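You operate a simulated robot arm through the tools that you are given. There is no shell and no other tool.

Carry out the task below with a simulated robot arm. There is one attempt and no reset: what you move stays moved.

## Task
Put things in order on the long table. At the end: the white bulb from the long table stands where the gold brass weight stood; the grey weight from the long table stands where the cream tape roll stood; the white spool is on the yellow box (marked "BELTING"); the cream tape roll stands where the white spool stood; the gold brass weight from the long table stands where the grey weight stood; whatever was shut is shut again. Leave all else as you found it, and nothing knocked over.

Only the result counts: the job must be done as asked and must still hold three seconds after the hand-in. Knocking over, shifting, dropping, spilling or breaking anything else fails it.

## Robot
A 6-joint arm with a two-finger parallel gripper, fixed in place. Base frame: the origin is at the foot of the arm, x ahead of it, y to its left, z up; the work surface is at about z = 0. Readings come in m, rad, newtons and seconds.
With the tool pointing down near the work surface it reaches from about 0.18 to 0.46 m from the base axis. Its first joint turns from -1.222 to 1.222 rad. Payload 1.9 kg.
The tool frame sits at the grasp point between the pads (the TCP): z along the fingers, y along the line on which they close. The tips reach 0.023 m beyond it. Largest opening 0.094 m; finger width 0.038, thickness 0.01; the body of the gripper, 0.054 by 0.096 m, starts 0.039 m behind the TCP.
Orientation is told as [roll, pitch, yaw] about the base's x, y, z axes, in that order, counted from this pose: with the fingers straight down and closing along the base's y, the tool's x points along the base's -x, its y along +y and its z along -z.

## Interface
- The arm moves only by the tool arm_command. Its argument "steps" is a list of rows, each an object of numbers (a shift or turn left out is 0, a gripper value left out holds the last): "x", "y", "z": the shift along the tool's x, y, z in m; "rx", "ry", "rz": the turn, a rotation vector about the tool's x, y, z in rad; "claw": the gripper command, from -1 (fully open) to 1 (shut), values between in proportion. In form: [{"x": .., "y": .., "z": .., "rx": .., "ry": .., "rz": .., "claw": ..}, ...]. A call has 1 to 20 rows; each row shifts and turns the commanded pose from where the row before left it, along the tool's axes as they then stand. Rows are played at 5 a second. More than 0.05 m and 0.15 rad between two rows, or a gripper value outside its range, and nothing of the call is played. Where a pose cannot be reached the arm comes as near as it can. A force on the tool above 40 N (or 10 N above the force at the start of the call, whichever is more), or a blocked arm, ends the call early, and 0.2 s more pass. Each finger travels about 0.108 m/s and halts on what it meets, pressing with about 23 N; the grip force reading is that of the motor and also rises with nothing between the fingers. The clock runs only during rows and for 0.2 s after the last one: add rows that do not move to give the fingers time. The reply holds the time, the measured pose of the TCP, the force on the tool along the base axes, the opening and the grip force, in the units named above and with some noise, with the torque about the TCP (base axes, N m) and any sound that the robot's microphone picked up.
- Cameras (640 x 400 px; columns grow to the right, rows downward): "scene" is fixed at [0.0664, 0.3223, 0.4303]; the picture's right is [-0.65, -0.76, 0.00], its down [-0.40, 0.34, -0.85] and it looks along [0.65, -0.55, -0.53] (base axes); focal length 214 px, centre (320, 200). "wrist" rides on the gripper at [0.086, 0.016, -0.075] in the tool frame; the picture's right is [-0.18, 0.98, 0.00], its down [-0.58, -0.11, -0.81] and it looks along [-0.79, -0.15, 0.59] (tool axes); focal length 243 px, centre (320, 200). There is no depth. A picture from a camera that has moved, and an enlarged one, comes with that camera's place and axes in the base frame and with its lens.
- grab_frame(camera): a new picture of that camera. It takes no simulated time.
- inspect(camera, box): a new picture of the part [left, top, right, bottom] of that camera's present view, enlarged. It takes no simulated time.
- job_done(): hands the job in; it is judged then, once.

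Places have to be worked out from the pictures, the camera data and where the tool is seen. Open the gripper and draw the arm clear of the work before you hand the job in, unless the task says otherwise.

The tools are called after ">>>" by a JSON object that holds its "fn" and its "kwargs". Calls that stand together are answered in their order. arm_command: Moves the arm, as the interface text tells. Its arguments: {"type":"object","properties":{"steps":{"type":"array"}},"required":["steps"]} The other tools are called the same way: grab_frame (camera) takes a picture; inspect (camera, box) takes an enlarged picture of a part of a camera's view; job_done () hands the job in.

At the start:

```text
time_s: 0.0
position: [0.2877, -0.0252, 0.3605]
tool_rot: [0.003, -0.001, 0.002]
force: [0.1, -0.5, 0.7]
torque: [-0.01, -0.01, -0.03]
opening: 0.0942
grasp_force: 0.1
```

scene: 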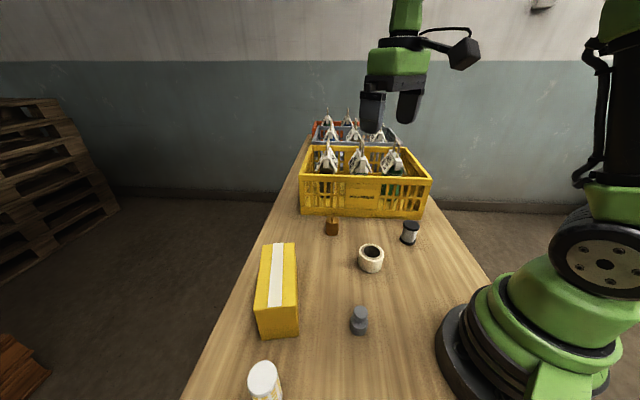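
wrist: 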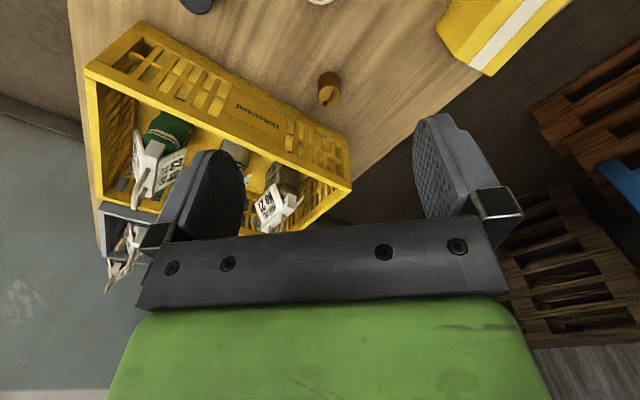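

I'll first look closer at the scene to identify the objects on the table.

>>> {"fn": "inspect", "kwargs": {"camera": "scene", "box": [300, 200, 460, 300]}}

>>> {"fn": "inspect", "kwargs": {"camera": "scene", "box": [220, 230, 420, 400]}}

>>> {"fn": "inspect", "kwargs": {"camera": "scene", "box": [280, 100, 450, 230]}}

>>> {"fn": "inspect", "kwargs": {"camera": "wrist", "box": [170, 0, 590, 160]}}

```text
4.00 times, centred on (380, 250) of scene
camera zoom: at [0.0664, 0.3223, 0.4303], right [-0.65, -0.76, 0.0], down [-0.4, 0.34, -0.85], along [0.65, -0.55, -0.53], focal length 858 px, centre (80, 0)
```

zoom: 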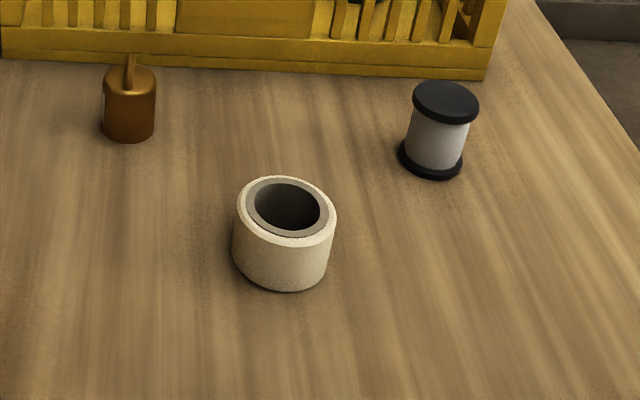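

```text
2.35 times, centred on (320, 315) of scene
camera zoom: at [0.0664, 0.3223, 0.4303], right [-0.65, -0.76, 0.0], down [-0.4, 0.34, -0.85], along [0.65, -0.55, -0.53], focal length 505 px, centre (320, -71)
```

zoom: 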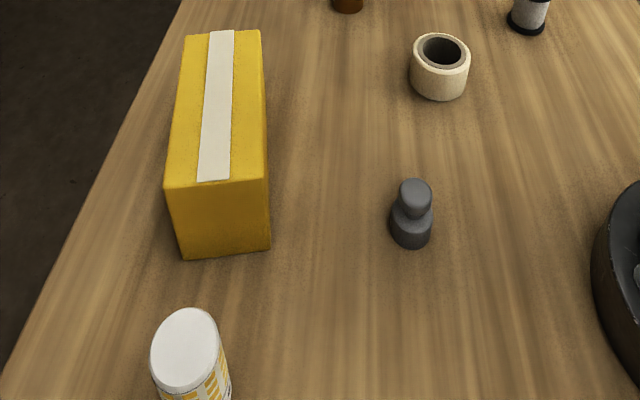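

```text
3.08 times, centred on (365, 165) of scene
camera zoom: at [0.0664, 0.3223, 0.4303], right [-0.65, -0.76, 0.0], down [-0.4, 0.34, -0.85], along [0.65, -0.55, -0.53], focal length 660 px, centre (182, 308)
```

zoom: 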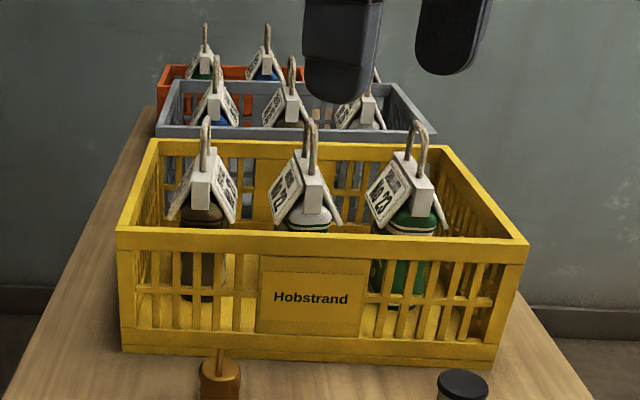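

```text
1.52 times, centred on (380, 80) of wrist
camera zoom: at [0.201, -0.0086, 0.4335], right [0.18, 0.98, 0.0], down [0.58, -0.11, 0.81], along [0.79, -0.15, -0.59], focal length 370 px, centre (229, 383)
```

zoom: 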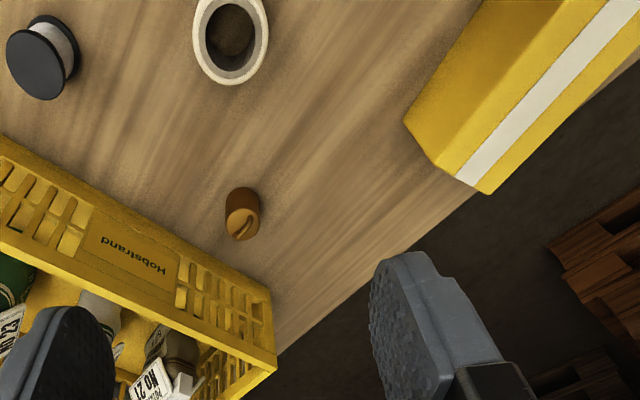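

The white bulb isn't in sight, but there's a white-lidded jar at about (0.2, 0.3). I'll swing the wrist camera over to the left to look at the jar and the box.

>>> {"fn": "arm_command", "kwargs": {"steps": [{"x": 0.024, "y": 0.0126}, {"x": 0.024, "y": 0.0126}, {"x": 0.0024, "y": 0.034, "rz": -0.142}, {"x": 0.0024, "y": 0.034, "rz": -0.142}, {"x": 0.0024, "y": 0.034, "rz": -0.142}, {"x": 0.0024, "y": 0.034, "rz": -0.142}, {"x": 0.0024, "y": 0.034, "rz": -0.142}, {"x": 0.0024, "y": 0.034, "rz": -0.142}, {"x": 0.0024, "y": 0.034, "rz": -0.142}, {"x": 0.02}, {"x": 0.02}, {}]}}

>>> {"fn": "grab_frame", "kwargs": {"camera": "wrist"}}

>>> {"fn": "grab_frame", "kwargs": {"camera": "scene"}}

```text
time_s: 2.6
position: [0.1093, 0.1674, 0.3581]
tool_rot: [0.0, -0.001, 0.995]
force: [-0.2, -0.8, -0.4]
torque: [-0.03, 0.07, 0.0]
opening: 0.0942
grasp_force: 0.0
```

```text
taken
camera wrist: at [0.0476, 0.1043, 0.4331], right [-0.72, 0.69, 0.0], down [0.41, 0.43, 0.81], along [0.56, 0.58, -0.59], focal length 243 px, centre (320, 200)
```

wrist: 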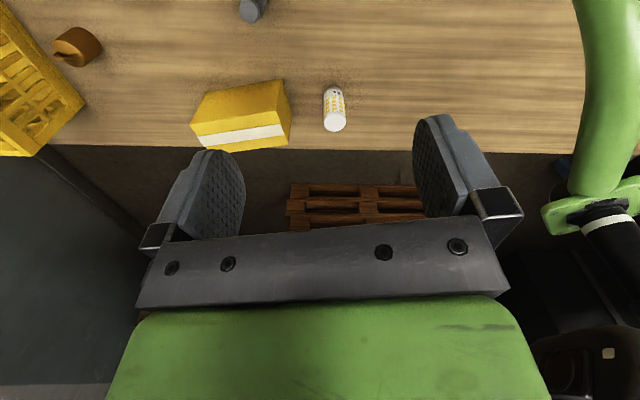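

```text
taken
```

scene: 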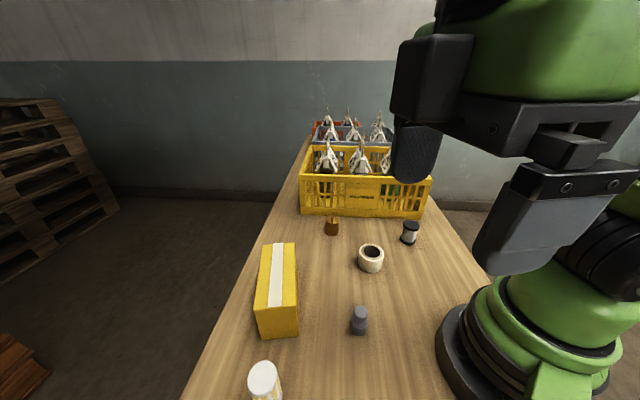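

Looking closer at the jar and the box from this view.

>>> {"fn": "inspect", "kwargs": {"camera": "wrist", "box": [180, 60, 380, 170]}}

>>> {"fn": "inspect", "kwargs": {"camera": "wrist", "box": [0, 0, 300, 160]}}

>>> {"fn": "inspect", "kwargs": {"camera": "scene", "box": [230, 340, 310, 400]}}

```text
3.20 times, centred on (280, 115) of wrist
camera zoom: at [0.0476, 0.1043, 0.4331], right [-0.72, 0.69, 0.0], down [0.41, 0.43, 0.81], along [0.56, 0.58, -0.59], focal length 776 px, centre (448, 472)
```

zoom: 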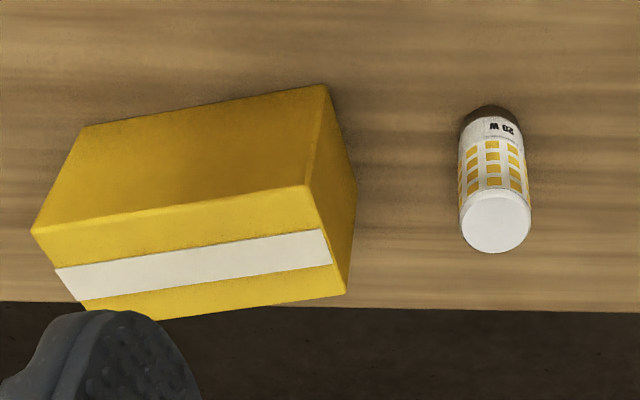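

```text
2.13 times, centred on (150, 80) of wrist
camera zoom: at [0.0476, 0.1043, 0.4331], right [-0.72, 0.69, 0.0], down [0.41, 0.43, 0.81], along [0.56, 0.58, -0.59], focal length 518 px, centre (683, 456)
```

zoom: 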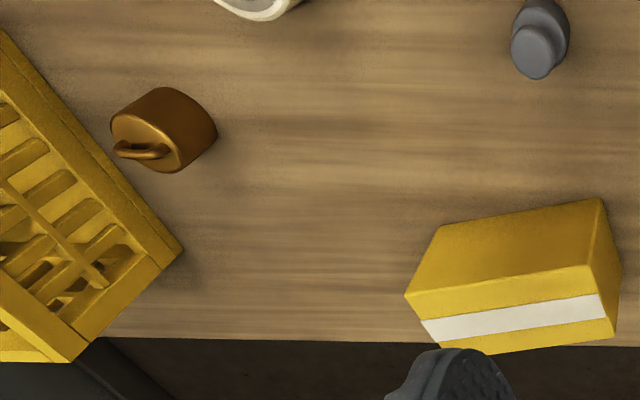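

```text
6.67 times, centred on (270, 370) of scene
camera zoom: at [0.0664, 0.3223, 0.4303], right [-0.65, -0.76, 0.0], down [-0.4, 0.34, -0.85], along [0.65, -0.55, -0.53], focal length 1430 px, centre (653, -933)
```

zoom: 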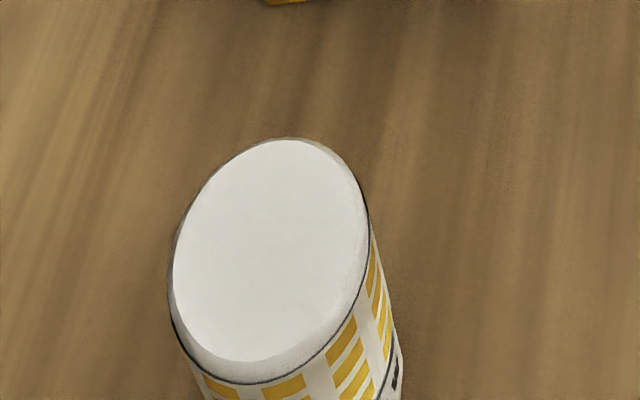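

The "jar" is actually a standing 20 W LED bulb, so all five items are in plain view and nothing has to be opened. My estimates are spool (0.258, -0.174), tape (0.268, -0.014), grey (0.188, 0.122), brass (0.43, -0.035), bulb (0.196, 0.297) and box centre (0.33, 0.203) with its top at about 0.096. I'll hover over the spool first to refine its place.

>>> {"fn": "arm_command", "kwargs": {"steps": [{"x": 0.00175, "y": -0.02638, "rz": 0.1323}, {"x": 0.00175, "y": -0.02638, "rz": 0.1323}, {"x": 0.00175, "y": -0.02638, "rz": 0.1323}, {"x": 0.00175, "y": -0.02638, "rz": 0.1323}, {"x": 0.00175, "y": -0.02638, "rz": 0.1323}, {"x": 0.00175, "y": -0.02638, "rz": 0.1323}, {"x": 0.00175, "y": -0.02638, "rz": 0.1323}, {"x": 0.00175, "y": -0.02638, "rz": 0.1323}, {"x": 0.00175, "y": -0.02638, "rz": 0.1323}, {"x": 0.00175, "y": -0.02638, "rz": 0.1323}, {"x": 0.00175, "y": -0.02638, "rz": 0.1323}, {"x": 0.00175, "y": -0.02638, "rz": 0.1323}, {"x": -0.037, "z": 0.03}, {"x": -0.037, "z": 0.03}, {"x": -0.037, "z": 0.03}, {"z": 0.034}, {"z": 0.034}, {}]}}

>>> {"fn": "grab_frame", "kwargs": {"camera": "wrist"}}

>>> {"fn": "grab_frame", "kwargs": {"camera": "scene"}}

```text
time_s: 6.4
position: [0.2585, -0.1745, 0.1999]
tool_rot: [0.001, 0.0, -0.591]
force: [-0.1, 0.5, 0.0]
torque: [0.01, -0.02, -0.01]
opening: 0.0939
grasp_force: 0.0
```

```text
taken
camera wrist: at [0.1944, -0.1113, 0.2746], right [0.7, 0.71, 0.0], down [0.42, -0.42, 0.81], along [0.58, -0.57, -0.59], focal length 243 px, centre (320, 200)
```

wrist: 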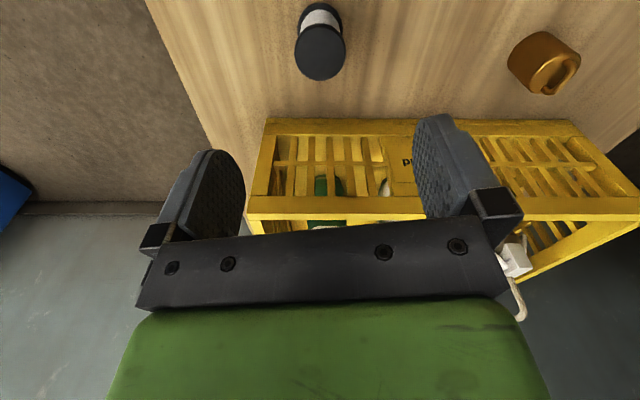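

```text
taken
```

scene: 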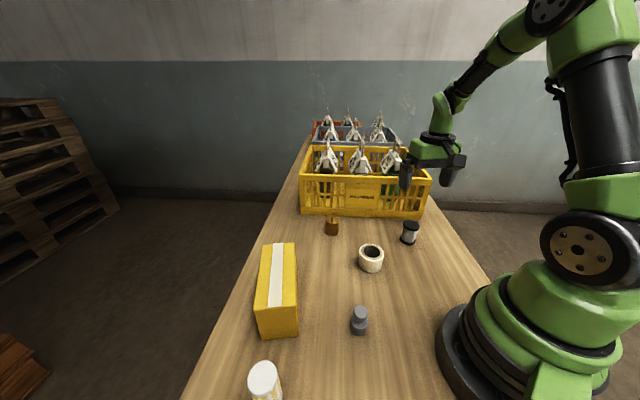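

The spool lies nearly right under the TCP; zooming for accurate pixels.

>>> {"fn": "inspect", "kwargs": {"camera": "wrist", "box": [260, 0, 388, 80]}}

>>> {"fn": "inspect", "kwargs": {"camera": "wrist", "box": [480, 20, 608, 100]}}

>>> {"fn": "inspect", "kwargs": {"camera": "scene", "box": [380, 210, 444, 250]}}

>>> {"fn": "inspect", "kwargs": {"camera": "scene", "box": [300, 205, 364, 245]}}

>>> {"fn": "inspect", "kwargs": {"camera": "scene", "box": [338, 235, 402, 275]}}

>>> {"fn": "inspect", "kwargs": {"camera": "scene", "box": [328, 300, 392, 340]}}

```text
5.00 times, centred on (324, 40) of wrist
camera zoom: at [0.1944, -0.1113, 0.2746], right [0.7, 0.71, 0.0], down [0.42, -0.42, 0.81], along [0.58, -0.57, -0.59], focal length 1213 px, centre (300, 1000)
```

zoom: 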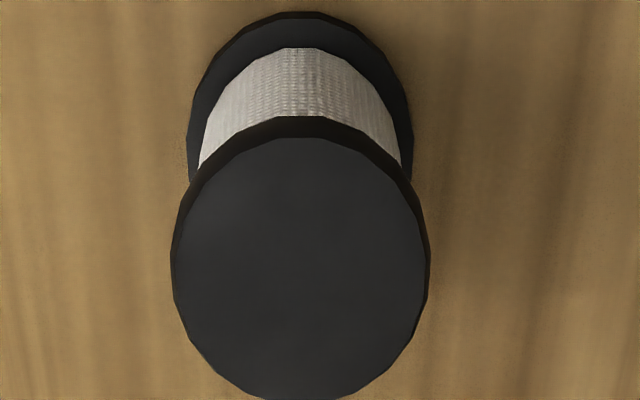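

```text
5.00 times, centred on (544, 60) of wrist
camera zoom: at [0.1944, -0.1113, 0.2746], right [0.7, 0.71, 0.0], down [0.42, -0.42, 0.81], along [0.58, -0.57, -0.59], focal length 1213 px, centre (-800, 900)
```

zoom: 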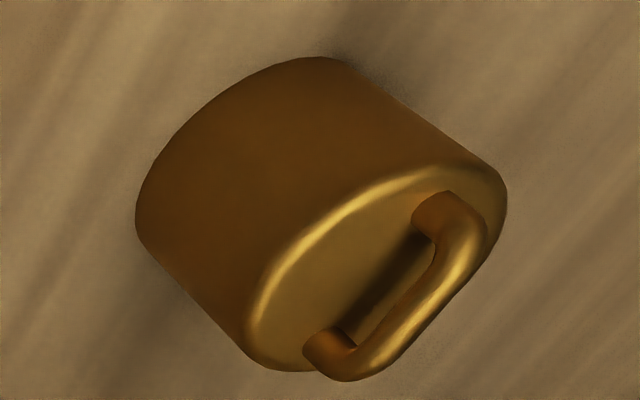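

```text
10.00 times, centred on (412, 230) of scene
camera zoom: at [0.0664, 0.3223, 0.4303], right [-0.65, -0.76, 0.0], down [-0.4, 0.34, -0.85], along [0.65, -0.55, -0.53], focal length 2145 px, centre (-600, -100)
```

zoom: 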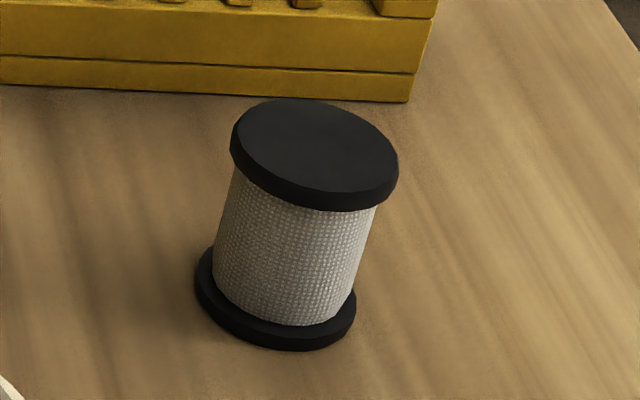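

```text
10.00 times, centred on (332, 225) of scene
camera zoom: at [0.0664, 0.3223, 0.4303], right [-0.65, -0.76, 0.0], down [-0.4, 0.34, -0.85], along [0.65, -0.55, -0.53], focal length 2145 px, centre (200, -50)
```

zoom: 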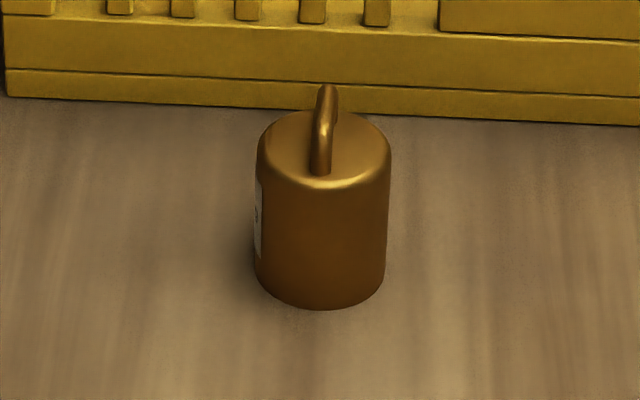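

```text
10.00 times, centred on (370, 255) of scene
camera zoom: at [0.0664, 0.3223, 0.4303], right [-0.65, -0.76, 0.0], down [-0.4, 0.34, -0.85], along [0.65, -0.55, -0.53], focal length 2145 px, centre (-180, -350)
```

zoom: 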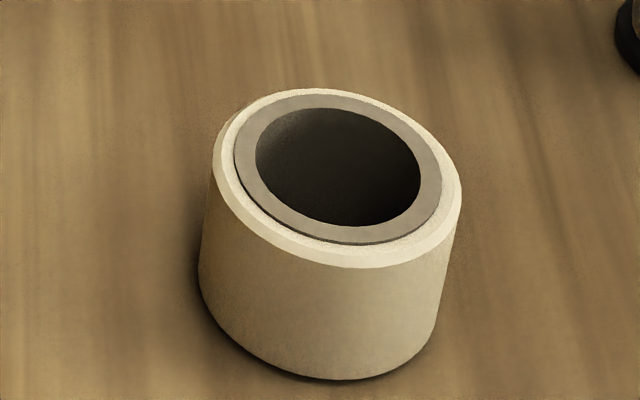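

```text
10.00 times, centred on (360, 320) of scene
camera zoom: at [0.0664, 0.3223, 0.4303], right [-0.65, -0.76, 0.0], down [-0.4, 0.34, -0.85], along [0.65, -0.55, -0.53], focal length 2145 px, centre (-80, -1000)
```

zoom: 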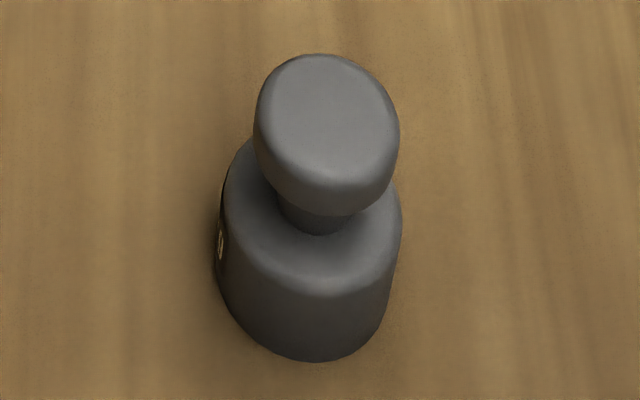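

Scene and wrist estimates for the spool agree within ~5 mm: about (0.261, -0.177), 0.059 tall, 0.048 across. I'll descend around it with open fingers and check before closing.

>>> {"fn": "arm_command", "kwargs": {"steps": [{"x": -0.0039, "z": 0.04, "claw": -1}, {"z": 0.04}, {"z": 0.04}, {"z": 0.025}, {"z": 0.021}, {}]}}

>>> {"fn": "grab_frame", "kwargs": {"camera": "wrist"}}

>>> {"fn": "inspect", "kwargs": {"camera": "scene", "box": [360, 190, 456, 250]}}

```text
time_s: 7.8
position: [0.2617, -0.1756, 0.0347]
tool_rot: [0.002, 0.0, -0.593]
force: [0.3, 0.6, 0.1]
torque: [0.0, -0.01, 0.03]
opening: 0.0942
grasp_force: 0.2
```

```text
taken
camera wrist: at [0.198, -0.1131, 0.1082], right [0.7, 0.71, 0.0], down [0.42, -0.42, 0.81], along [0.58, -0.57, -0.59], focal length 243 px, centre (320, 200)
```

wrist: 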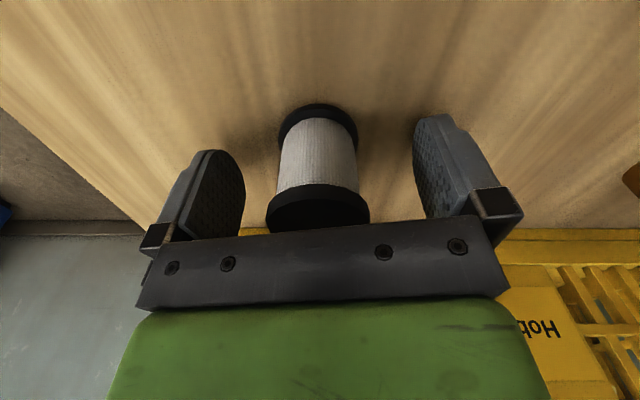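

```text
6.67 times, centred on (408, 220) of scene
camera zoom: at [0.0664, 0.3223, 0.4303], right [-0.65, -0.76, 0.0], down [-0.4, 0.34, -0.85], along [0.65, -0.55, -0.53], focal length 1430 px, centre (-267, 67)
```

zoom: 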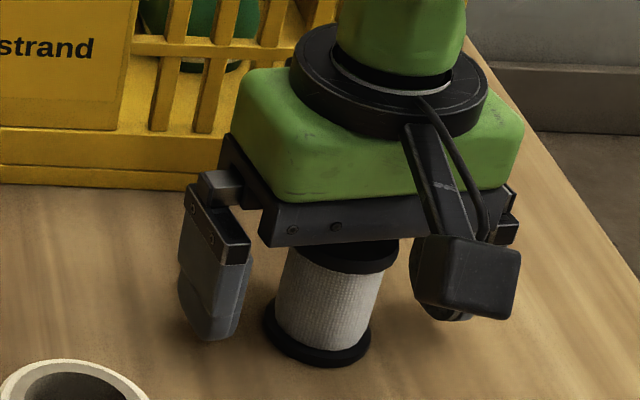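

The spool stands between the fingers with room on both sides. Closing on it and lifting a little to check.

>>> {"fn": "arm_command", "kwargs": {"steps": [{"claw": 0.2}, {"claw": 1}, {}, {}, {}]}}

>>> {"fn": "grab_frame", "kwargs": {"camera": "wrist"}}

>>> {"fn": "inspect", "kwargs": {"camera": "scene", "box": [360, 190, 456, 250]}}

```text
time_s: 9.0
position: [0.2618, -0.1748, 0.0343]
tool_rot: [0.002, 0.001, -0.591]
force: [-0.1, 0.3, 0.7]
torque: [0.03, 0.02, -0.01]
opening: 0.0431
grasp_force: 23.2
```

```text
taken
camera wrist: at [0.1979, -0.1132, 0.1086], right [0.7, 0.71, 0.0], down [0.42, -0.42, 0.81], along [0.58, -0.56, -0.59], focal length 243 px, centre (320, 200)
```

wrist: 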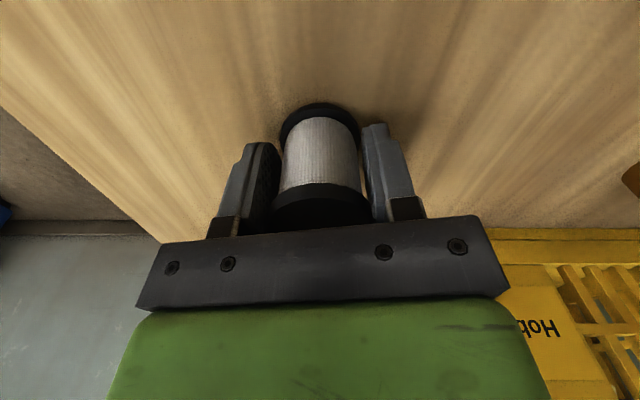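

```text
6.67 times, centred on (408, 220) of scene
camera zoom: at [0.0664, 0.3223, 0.4303], right [-0.65, -0.76, 0.0], down [-0.4, 0.34, -0.85], along [0.65, -0.55, -0.53], focal length 1430 px, centre (-267, 67)
```

zoom: 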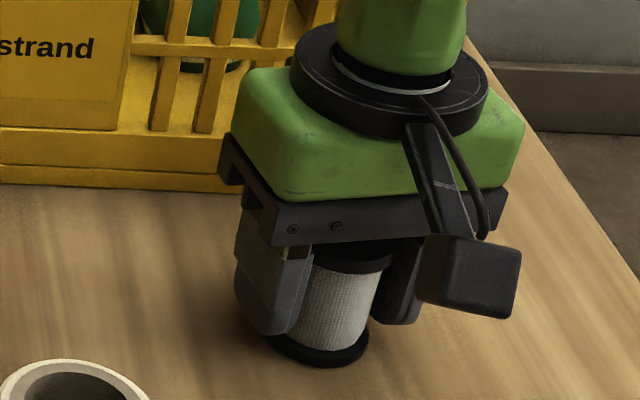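

The grip is firm at 0.043 m across, and the spool didn't visibly shift. I note its original spot as about (0.262, -0.1755). Lifting it to z≈0.22 and swinging towards the box.

>>> {"fn": "arm_command", "kwargs": {"steps": [{"z": -0.01, "claw": 1}, {"z": -0.035}, {"z": -0.045}, {"z": -0.048}, {"z": -0.048}, {"x": 0.00251, "y": 0.0397, "rz": -0.1264}, {"x": 0.00251, "y": 0.0397, "rz": -0.1264}, {"x": 0.00251, "y": 0.0397, "rz": -0.1264}, {"x": 0.00251, "y": 0.0397, "rz": -0.1264}, {"x": 0.00251, "y": 0.0397, "rz": -0.1264}, {"x": 0.00251, "y": 0.0397, "rz": -0.1264}, {"x": 0.00251, "y": 0.0397, "rz": -0.1264}, {"x": 0.00251, "y": 0.0397, "rz": -0.1264}, {"x": 0.00251, "y": 0.0397, "rz": -0.1264}, {"x": -0.035}, {"x": -0.035}, {}]}}

>>> {"fn": "grab_frame", "kwargs": {"camera": "wrist"}}

>>> {"fn": "grab_frame", "kwargs": {"camera": "scene"}}

```text
time_s: 12.6
position: [0.3305, 0.1989, 0.2207]
tool_rot: [0.0, -0.001, 0.549]
force: [-0.2, 0.1, 0.0]
torque: [-0.02, 0.01, -0.01]
opening: 0.0432
grasp_force: 23.0
```

```text
taken
camera wrist: at [0.247, 0.1688, 0.2957], right [-0.35, 0.94, 0.0], down [0.55, 0.21, 0.81], along [0.76, 0.28, -0.59], focal length 243 px, centre (320, 200)
```

wrist: 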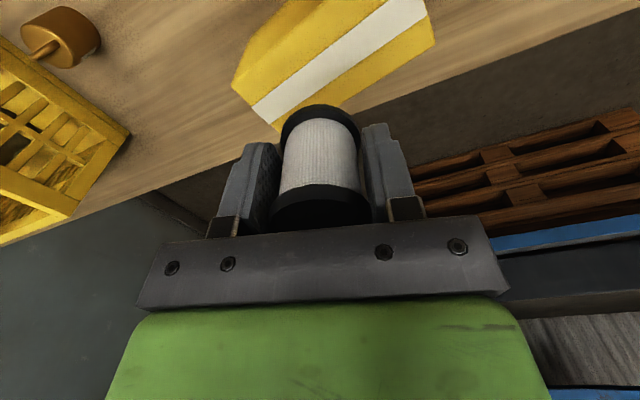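

```text
taken
```

scene: 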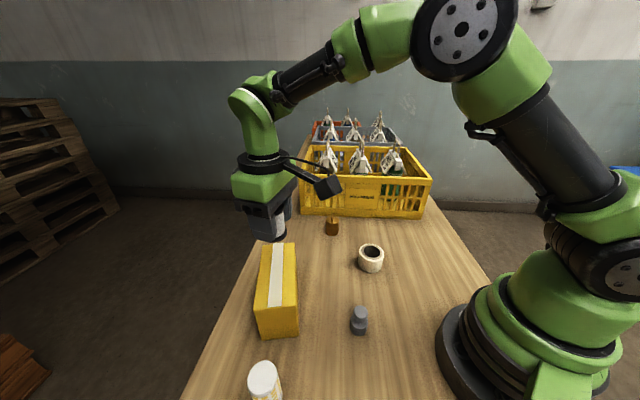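

Checking the box top under the held spool more closely.

>>> {"fn": "inspect", "kwargs": {"camera": "wrist", "box": [220, 0, 444, 140]}}

>>> {"fn": "inspect", "kwargs": {"camera": "scene", "box": [220, 180, 348, 260]}}

>>> {"fn": "inspect", "kwargs": {"camera": "scene", "box": [220, 230, 348, 345]}}

```text
2.86 times, centred on (332, 70) of wrist
camera zoom: at [0.247, 0.1688, 0.2957], right [-0.35, 0.94, 0.0], down [0.55, 0.21, 0.81], along [0.76, 0.28, -0.59], focal length 693 px, centre (286, 571)
```

zoom: 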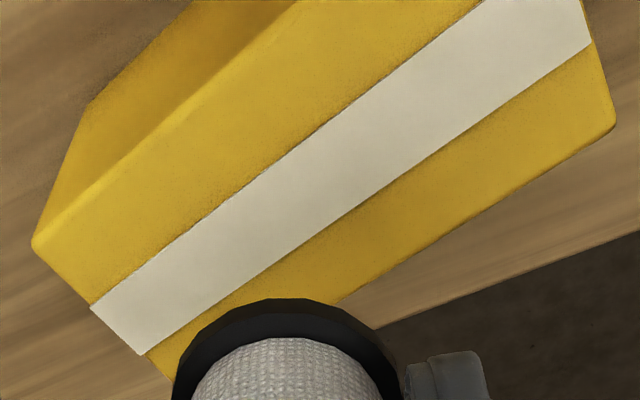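

```text
5.00 times, centred on (284, 220) of scene
camera zoom: at [0.0664, 0.3223, 0.4303], right [-0.65, -0.76, 0.0], down [-0.4, 0.34, -0.85], along [0.65, -0.55, -0.53], focal length 1072 px, centre (500, 100)
```

zoom: 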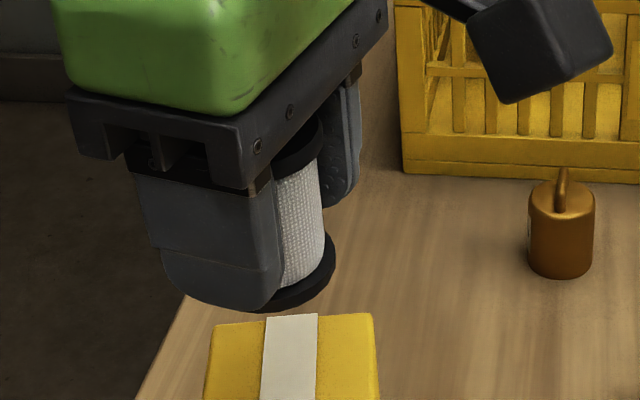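

```text
3.48 times, centred on (284, 288) of scene
camera zoom: at [0.0664, 0.3223, 0.4303], right [-0.65, -0.76, 0.0], down [-0.4, 0.34, -0.85], along [0.65, -0.55, -0.53], focal length 746 px, centre (445, -104)
```

zoom: 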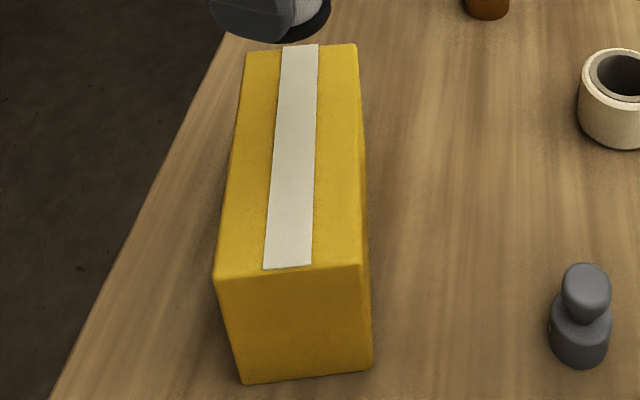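

Both cameras agree on the box: top centre at (0.332, 0.2055), height 0.096. I'll shift the spool over it and lower to just above the lid.

>>> {"fn": "arm_command", "kwargs": {"steps": [{"x": -0.0045, "y": 0.0044}, {"z": 0.035}, {"z": 0.035}, {"z": 0.014}, {}, {}]}}

>>> {"fn": "inspect", "kwargs": {"camera": "scene", "box": [220, 180, 348, 260]}}

>>> {"fn": "inspect", "kwargs": {"camera": "wrist", "box": [220, 0, 444, 140]}}

```text
time_s: 14.0
position: [0.331, 0.2053, 0.1383]
tool_rot: [0.001, -0.001, 0.544]
force: [-0.5, 0.6, -1.0]
torque: [-0.02, -0.01, 0.02]
opening: 0.0433
grasp_force: 22.9
```

```text
5.00 times, centred on (284, 220) of scene
camera zoom: at [0.0664, 0.3223, 0.4303], right [-0.65, -0.76, 0.0], down [-0.4, 0.34, -0.85], along [0.65, -0.55, -0.53], focal length 1072 px, centre (500, 100)
```

zoom: 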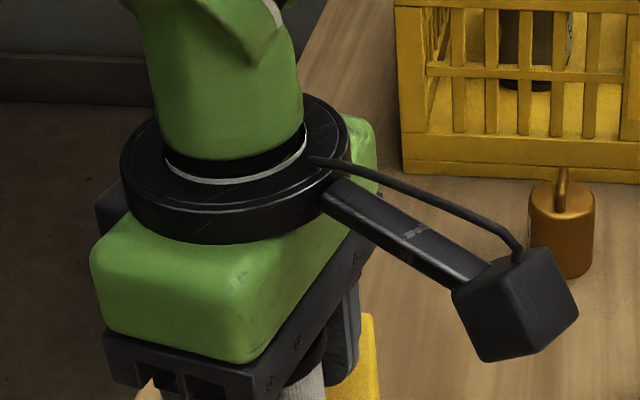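

```text
2.86 times, centred on (332, 70) of wrist
camera zoom: at [0.2479, 0.1753, 0.2118], right [-0.35, 0.94, 0.0], down [0.55, 0.21, 0.81], along [0.76, 0.28, -0.59], focal length 693 px, centre (286, 571)
```

zoom: 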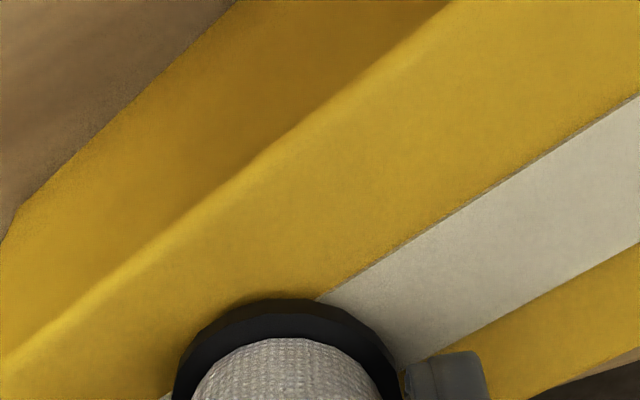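

The spool is centred and about 7 mm above the lid. Lowering gently until contact.

>>> {"fn": "arm_command", "kwargs": {"steps": [{"z": 0.003}, {"z": 0.002}, {}, {}]}}

>>> {"fn": "inspect", "kwargs": {"camera": "scene", "box": [250, 220, 330, 270]}}

```text
time_s: 15.0
position: [0.3329, 0.2064, 0.1327]
tool_rot: [0.002, -0.005, 0.545]
force: [-0.9, 2.5, 17.5]
torque: [0.08, -0.02, 0.05]
opening: 0.0431
grasp_force: 23.0
```

```text
8.00 times, centred on (290, 245) of scene
camera zoom: at [0.0663, 0.3223, 0.4303], right [-0.65, -0.76, 0.0], down [-0.4, 0.34, -0.85], along [0.65, -0.55, -0.53], focal length 1716 px, centre (560, -160)
```

zoom: 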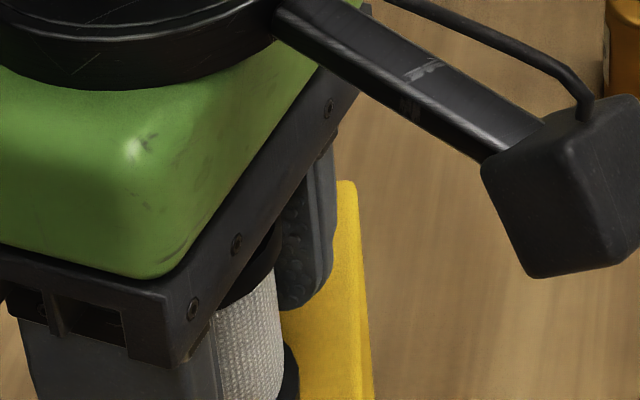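

Contact registered (17 N), so the spool is on the lid. Relieving the pressure slightly, then opening and rising.

>>> {"fn": "arm_command", "kwargs": {"steps": [{"z": -0.002}, {}, {"claw": 0.0}, {"claw": -0.5}, {}, {}]}}

>>> {"fn": "grab_frame", "kwargs": {"camera": "wrist"}}

```text
time_s: 16.4
position: [0.3315, 0.2065, 0.1345]
tool_rot: [-0.002, -0.002, 0.545]
force: [0.0, 0.4, -0.1]
torque: [-0.02, -0.03, -0.02]
opening: 0.0705
grasp_force: 0.1
```

```text
taken
camera wrist: at [0.2481, 0.1753, 0.2086], right [-0.35, 0.94, 0.0], down [0.55, 0.21, 0.81], along [0.76, 0.28, -0.59], focal length 243 px, centre (320, 200)
```

wrist: 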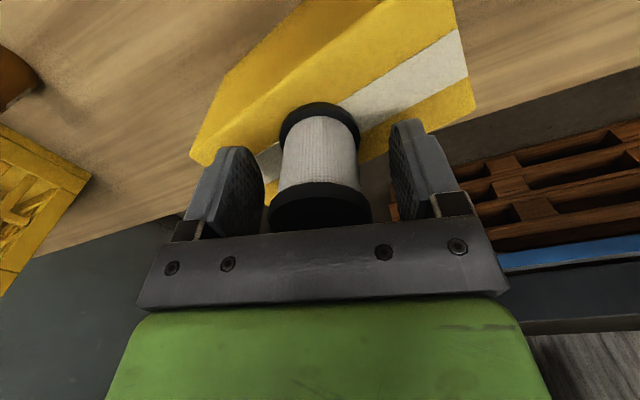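

Released; the spool stands upright on the box. I'm rising straight up and moving to hover above the tape roll.

>>> {"fn": "arm_command", "kwargs": {"steps": [{"claw": -1}, {"z": -0.02}, {"z": -0.04}, {"z": -0.04}, {"x": 0.04}, {"x": 0.04}, {"x": 0.039}, {"x": 0.0021, "y": -0.03375, "rz": 0.1246}, {"x": 0.0021, "y": -0.03375, "rz": 0.1246}, {"x": 0.0021, "y": -0.03375, "rz": 0.1246}, {"x": 0.0021, "y": -0.03375, "rz": 0.1246}, {"x": 0.0021, "y": -0.03375, "rz": 0.1246}, {"z": 0.035}, {}]}}

>>> {"fn": "grab_frame", "kwargs": {"camera": "scene"}}

>>> {"fn": "inspect", "kwargs": {"camera": "scene", "box": [220, 200, 348, 280]}}

>>> {"fn": "grab_frame", "kwargs": {"camera": "wrist"}}

>>> {"fn": "inspect", "kwargs": {"camera": "wrist", "box": [240, 0, 400, 100]}}

```text
time_s: 19.4
position: [0.2679, -0.0198, 0.1996]
tool_rot: [0.002, 0.0, -0.08]
force: [-0.3, 0.0, -0.4]
torque: [-0.02, 0.01, 0.01]
opening: 0.0939
grasp_force: 0.1
```

```text
taken
```

scene: 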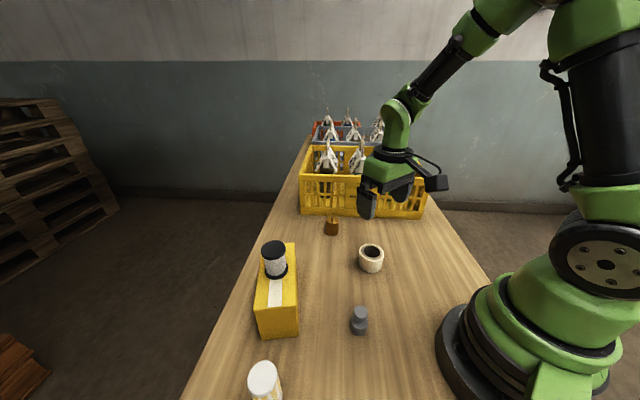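

```text
5.00 times, centred on (284, 240) of scene
camera zoom: at [0.0664, 0.3223, 0.4303], right [-0.65, -0.76, 0.0], down [-0.4, 0.34, -0.85], along [0.65, -0.55, -0.53], focal length 1072 px, centre (500, 0)
```

zoom: 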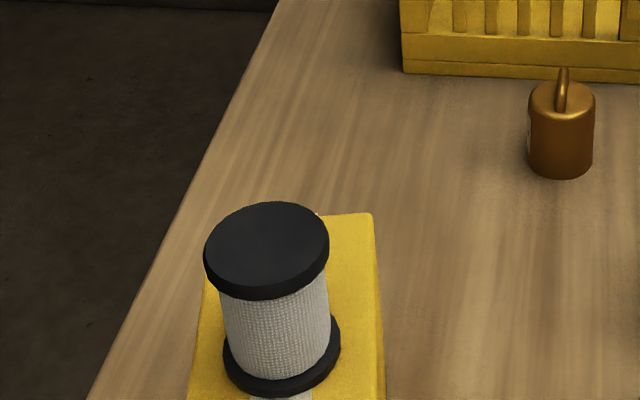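

```text
taken
camera wrist: at [0.1816, 0.0038, 0.2733], right [0.26, 0.97, 0.0], down [0.57, -0.16, 0.81], along [0.78, -0.21, -0.59], focal length 243 px, centre (320, 200)
```

wrist: 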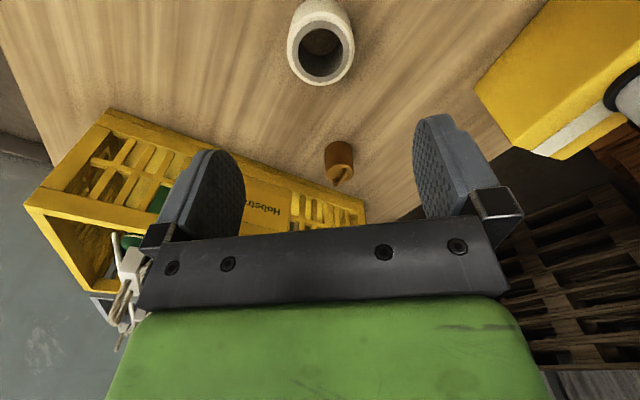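

```text
4.00 times, centred on (320, 50) of wrist
camera zoom: at [0.1816, 0.0038, 0.2733], right [0.26, 0.97, 0.0], down [0.57, -0.16, 0.81], along [0.78, -0.21, -0.59], focal length 970 px, centre (320, 800)
```

zoom: 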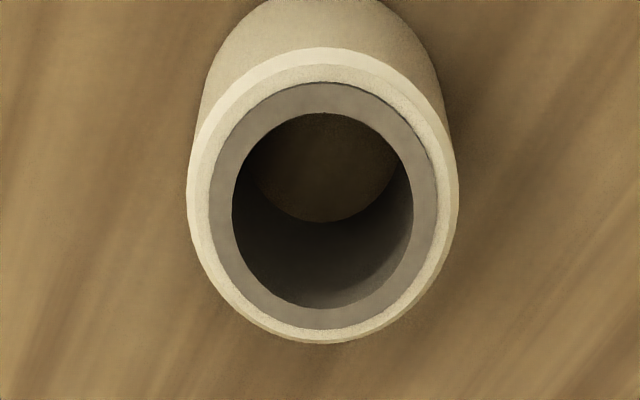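

The spool stands well centred on the box. The tape roll is at about (0.2755, -0.022), 0.061 across and 0.038 tall. Shifting over it and descending around it with the fingers open.

>>> {"fn": "arm_command", "kwargs": {"steps": [{"x": -0.0078, "y": -0.0016, "z": 0.03}, {"z": 0.04}, {"z": 0.04}, {"z": 0.035}, {"z": 0.0245}, {}]}}

>>> {"fn": "grab_frame", "kwargs": {"camera": "wrist"}}

>>> {"fn": "inspect", "kwargs": {"camera": "scene", "box": [322, 215, 418, 275]}}

```text
time_s: 20.8
position: [0.2763, -0.0218, 0.0294]
tool_rot: [0.001, -0.001, -0.077]
force: [-0.1, -0.2, 0.5]
torque: [-0.02, -0.01, -0.02]
opening: 0.0941
grasp_force: 0.0
```

```text
taken
camera wrist: at [0.1905, 0.0018, 0.1035], right [0.26, 0.97, 0.0], down [0.57, -0.15, 0.81], along [0.78, -0.21, -0.59], focal length 243 px, centre (320, 200)
```

wrist: 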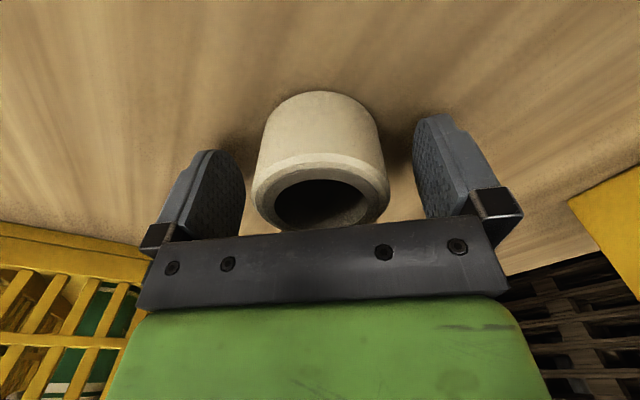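

```text
6.67 times, centred on (370, 245) of scene
camera zoom: at [0.0664, 0.3223, 0.4303], right [-0.65, -0.76, 0.0], down [-0.4, 0.34, -0.85], along [0.65, -0.55, -0.53], focal length 1430 px, centre (-13, -100)
```

zoom: 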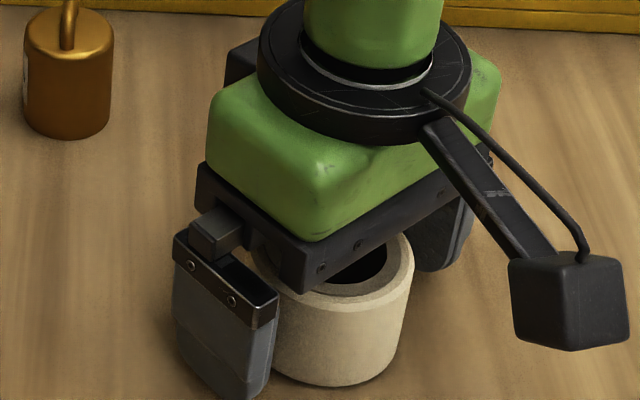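

Well centred between the fingers. Closing on the tape roll.

>>> {"fn": "arm_command", "kwargs": {"steps": [{"claw": 0.0}, {"claw": 1}, {}, {}, {}]}}

>>> {"fn": "grab_frame", "kwargs": {"camera": "wrist"}}

>>> {"fn": "inspect", "kwargs": {"camera": "scene", "box": [322, 215, 418, 275]}}

```text
time_s: 22.0
position: [0.2771, -0.0219, 0.0295]
tool_rot: [0.001, -0.004, -0.077]
force: [0.8, 0.5, 0.6]
torque: [-0.01, 0.0, 0.01]
opening: 0.059
grasp_force: 22.5
```

```text
taken
camera wrist: at [0.1905, 0.0018, 0.1038], right [0.26, 0.97, 0.0], down [0.57, -0.15, 0.81], along [0.78, -0.21, -0.59], focal length 243 px, centre (320, 200)
```

wrist: 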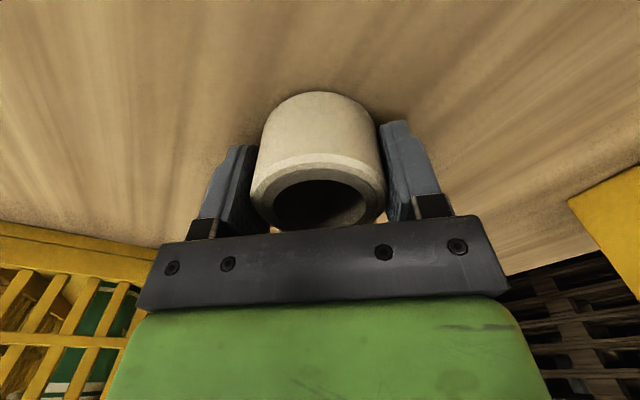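

```text
6.67 times, centred on (370, 245) of scene
camera zoom: at [0.0664, 0.3223, 0.4303], right [-0.65, -0.76, 0.0], down [-0.4, 0.34, -0.85], along [0.65, -0.55, -0.53], focal length 1430 px, centre (-13, -100)
```

zoom: 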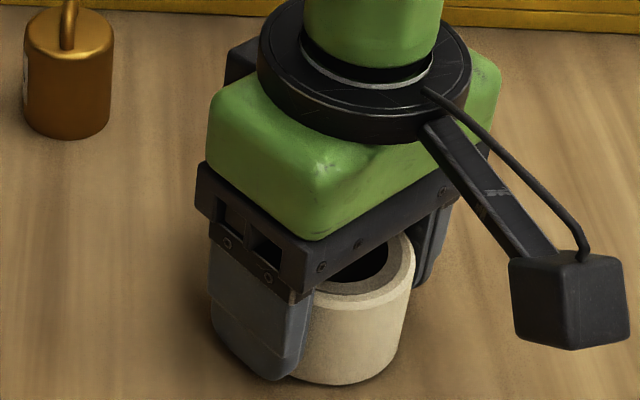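

The tape roll is gripped (0.059 across) and barely moved; its original spot is about (0.2775, -0.0215). Lifting and carrying it to the spool's old spot.

>>> {"fn": "arm_command", "kwargs": {"steps": [{"z": -0.01, "claw": 1}, {"z": -0.04}, {"z": -0.05}, {"x": 0.0023, "y": -0.0355, "rz": 0.128}, {"x": 0.0023, "y": -0.0355, "rz": 0.128}, {"x": 0.0023, "y": -0.0355, "rz": 0.128}, {"x": 0.0023, "y": -0.0355, "rz": 0.128}, {"x": -0.037}, {}, {}]}}

>>> {"fn": "grab_frame", "kwargs": {"camera": "wrist"}}

>>> {"fn": "grab_frame", "kwargs": {"camera": "scene"}}

```text
time_s: 24.2
position: [0.2605, -0.1748, 0.129]
tool_rot: [0.001, -0.001, -0.59]
force: [-0.8, -0.3, 0.1]
torque: [-0.02, -0.01, 0.01]
opening: 0.0587
grasp_force: 23.3
```

```text
taken
camera wrist: at [0.196, -0.1115, 0.2034], right [0.7, 0.71, 0.0], down [0.42, -0.41, 0.81], along [0.58, -0.56, -0.59], focal length 243 px, centre (320, 200)
```

wrist: 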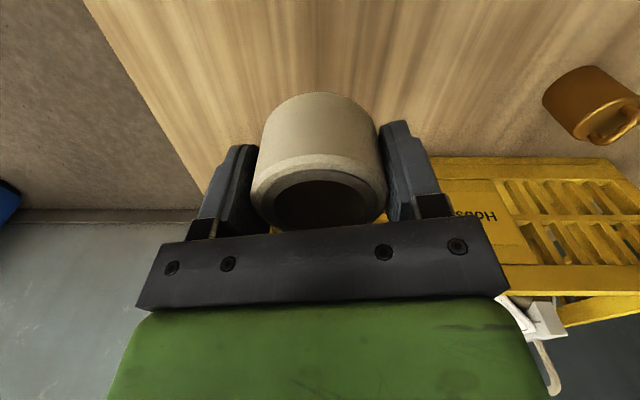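

```text
taken
```

scene: 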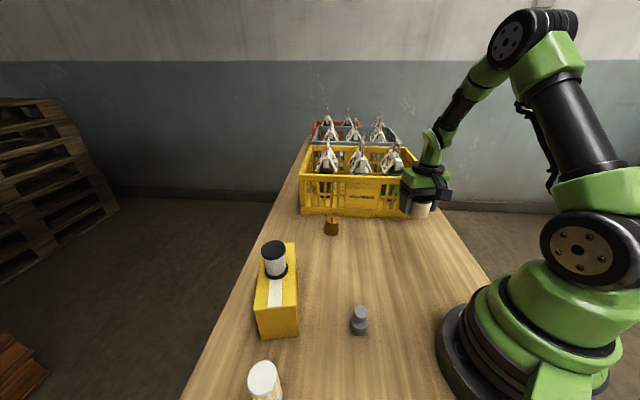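

Small correction outward, then lowering to just above the table.

>>> {"fn": "arm_command", "kwargs": {"steps": [{"x": -0.002, "z": 0.03}, {"z": 0.04}, {"z": 0.02}, {"z": 0.006}, {}, {}]}}

>>> {"fn": "inspect", "kwargs": {"camera": "scene", "box": [360, 190, 456, 250]}}

```text
time_s: 25.6
position: [0.2615, -0.1748, 0.033]
tool_rot: [0.002, 0.001, -0.589]
force: [0.7, 1.6, -0.4]
torque: [0.01, -0.01, -0.02]
opening: 0.0592
grasp_force: 23.4
```

```text
6.67 times, centred on (408, 220) of scene
camera zoom: at [0.0664, 0.3223, 0.4303], right [-0.65, -0.76, 0.0], down [-0.4, 0.34, -0.85], along [0.65, -0.55, -0.53], focal length 1430 px, centre (-267, 67)
```

zoom: 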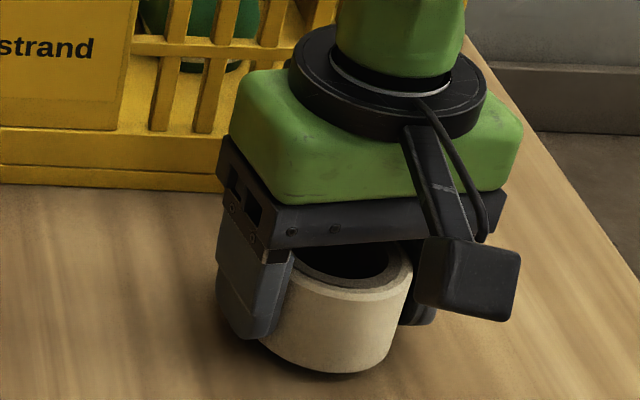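

The gripper sits exactly where it held the spool; a few mm above the table. Lowering the last bit and releasing.

>>> {"fn": "arm_command", "kwargs": {"steps": [{"z": 0.0015}, {"z": 0.001}, {}, {}]}}

```text
time_s: 26.6
position: [0.2621, -0.1754, 0.0309]
tool_rot: [0.002, -0.001, -0.59]
force: [-0.6, 0.0, 0.2]
torque: [-0.01, 0.01, 0.01]
opening: 0.0588
grasp_force: 23.3
```

>>> {"fn": "arm_command", "kwargs": {"steps": [{"z": 0.001}, {}, {}]}}

```text
time_s: 27.4
position: [0.2619, -0.1747, 0.03]
tool_rot: [0.001, 0.0, -0.59]
force: [-0.5, 0.2, -0.2]
torque: [0.0, -0.02, -0.01]
opening: 0.0591
grasp_force: 23.2
```

No contact force yet at z=0.030, against a grasp height of 0.0295, so the gap is sub-millimetre. One more small step down.

>>> {"fn": "arm_command", "kwargs": {"steps": [{"z": 0.0007}, {}, {}]}}

```text
time_s: 28.2
position: [0.2622, -0.1763, 0.0291]
tool_rot: [0.001, -0.001, -0.592]
force: [0.0, -1.1, -0.6]
torque: [0.0, -0.01, 0.02]
opening: 0.0593
grasp_force: 23.0
```

It's at the grasp height within noise. Releasing now, then rising.

>>> {"fn": "arm_command", "kwargs": {"steps": [{"z": 0.0004}, {}, {"claw": 0.0}, {"claw": -1}, {}, {}, {"z": -0.03}, {"z": -0.045}, {"z": -0.045}, {"z": -0.045}, {}]}}

>>> {"fn": "inspect", "kwargs": {"camera": "scene", "box": [380, 210, 444, 250]}}

>>> {"fn": "grab_frame", "kwargs": {"camera": "wrist"}}

```text
time_s: 30.6
position: [0.2616, -0.1752, 0.1941]
tool_rot: [0.001, 0.0, -0.589]
force: [-0.2, -0.2, 0.5]
torque: [0.01, -0.03, 0.02]
opening: 0.0937
grasp_force: 0.0
```

```text
10.00 times, centred on (412, 230) of scene
camera zoom: at [0.0664, 0.3223, 0.4303], right [-0.65, -0.76, 0.0], down [-0.4, 0.34, -0.85], along [0.65, -0.55, -0.53], focal length 2145 px, centre (-600, -100)
```

zoom: 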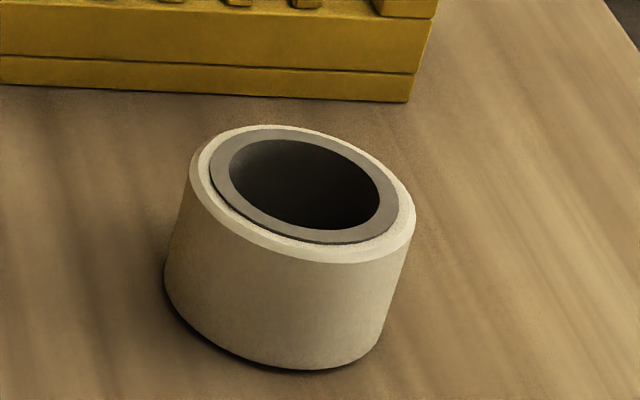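

```text
taken
camera wrist: at [0.1987, -0.113, 0.2679], right [0.7, 0.71, 0.0], down [0.42, -0.41, 0.81], along [0.58, -0.56, -0.59], focal length 243 px, centre (320, 200)
```

wrist: 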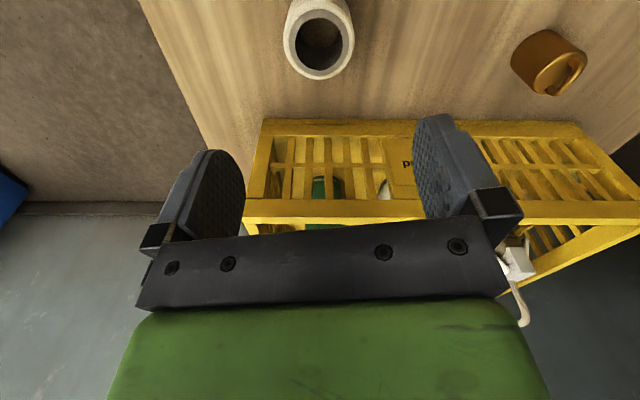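

The tape roll's base now matches the spool's old footprint in the scene view to within ~2 mm. Next, hover over the grey weight at about (0.188, 0.123).

>>> {"fn": "arm_command", "kwargs": {"steps": [{"x": 0.0455, "z": -0.006}, {"x": 0.0455}, {"x": 0.0019, "y": 0.02897, "rz": -0.1297}, {"x": 0.0019, "y": 0.02897, "rz": -0.1297}, {"x": 0.0019, "y": 0.02897, "rz": -0.1297}, {"x": 0.0019, "y": 0.02897, "rz": -0.1297}, {"x": 0.0019, "y": 0.02897, "rz": -0.1297}, {"x": 0.0019, "y": 0.02897, "rz": -0.1297}, {"x": 0.0019, "y": 0.02897, "rz": -0.1297}, {"x": 0.0019, "y": 0.02897, "rz": -0.1297}, {"x": 0.0019, "y": 0.02897, "rz": -0.1297}, {}, {}]}}

>>> {"fn": "grab_frame", "kwargs": {"camera": "wrist"}}

>>> {"fn": "inspect", "kwargs": {"camera": "wrist", "box": [256, 0, 384, 80]}}

>>> {"fn": "grab_frame", "kwargs": {"camera": "scene"}}

```text
time_s: 33.4
position: [0.1864, 0.1215, 0.2002]
tool_rot: [0.0, -0.001, 0.578]
force: [-0.4, -0.4, 0.5]
torque: [-0.06, -0.01, -0.02]
opening: 0.0941
grasp_force: 0.1
```

```text
taken
camera wrist: at [0.1047, 0.0884, 0.2746], right [-0.38, 0.92, 0.0], down [0.55, 0.23, 0.81], along [0.75, 0.31, -0.59], focal length 243 px, centre (320, 200)
```

wrist: 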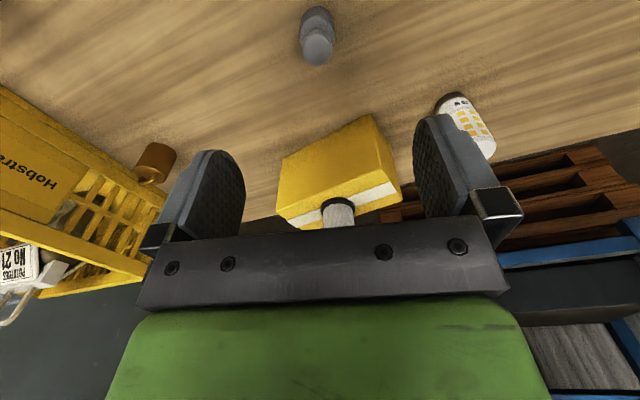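

```text
5.00 times, centred on (320, 40) of wrist
camera zoom: at [0.1047, 0.0884, 0.2746], right [-0.38, 0.92, 0.0], down [0.55, 0.23, 0.81], along [0.75, 0.31, -0.59], focal length 1213 px, centre (320, 1000)
```

zoom: 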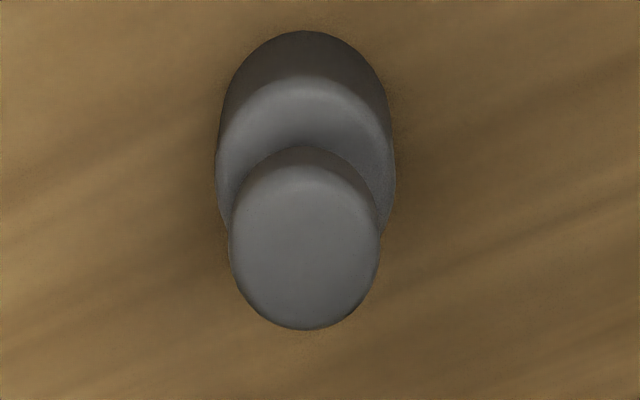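

```text
taken
```

scene: 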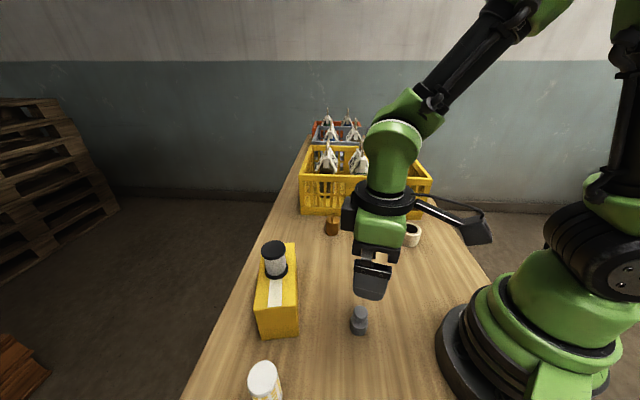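

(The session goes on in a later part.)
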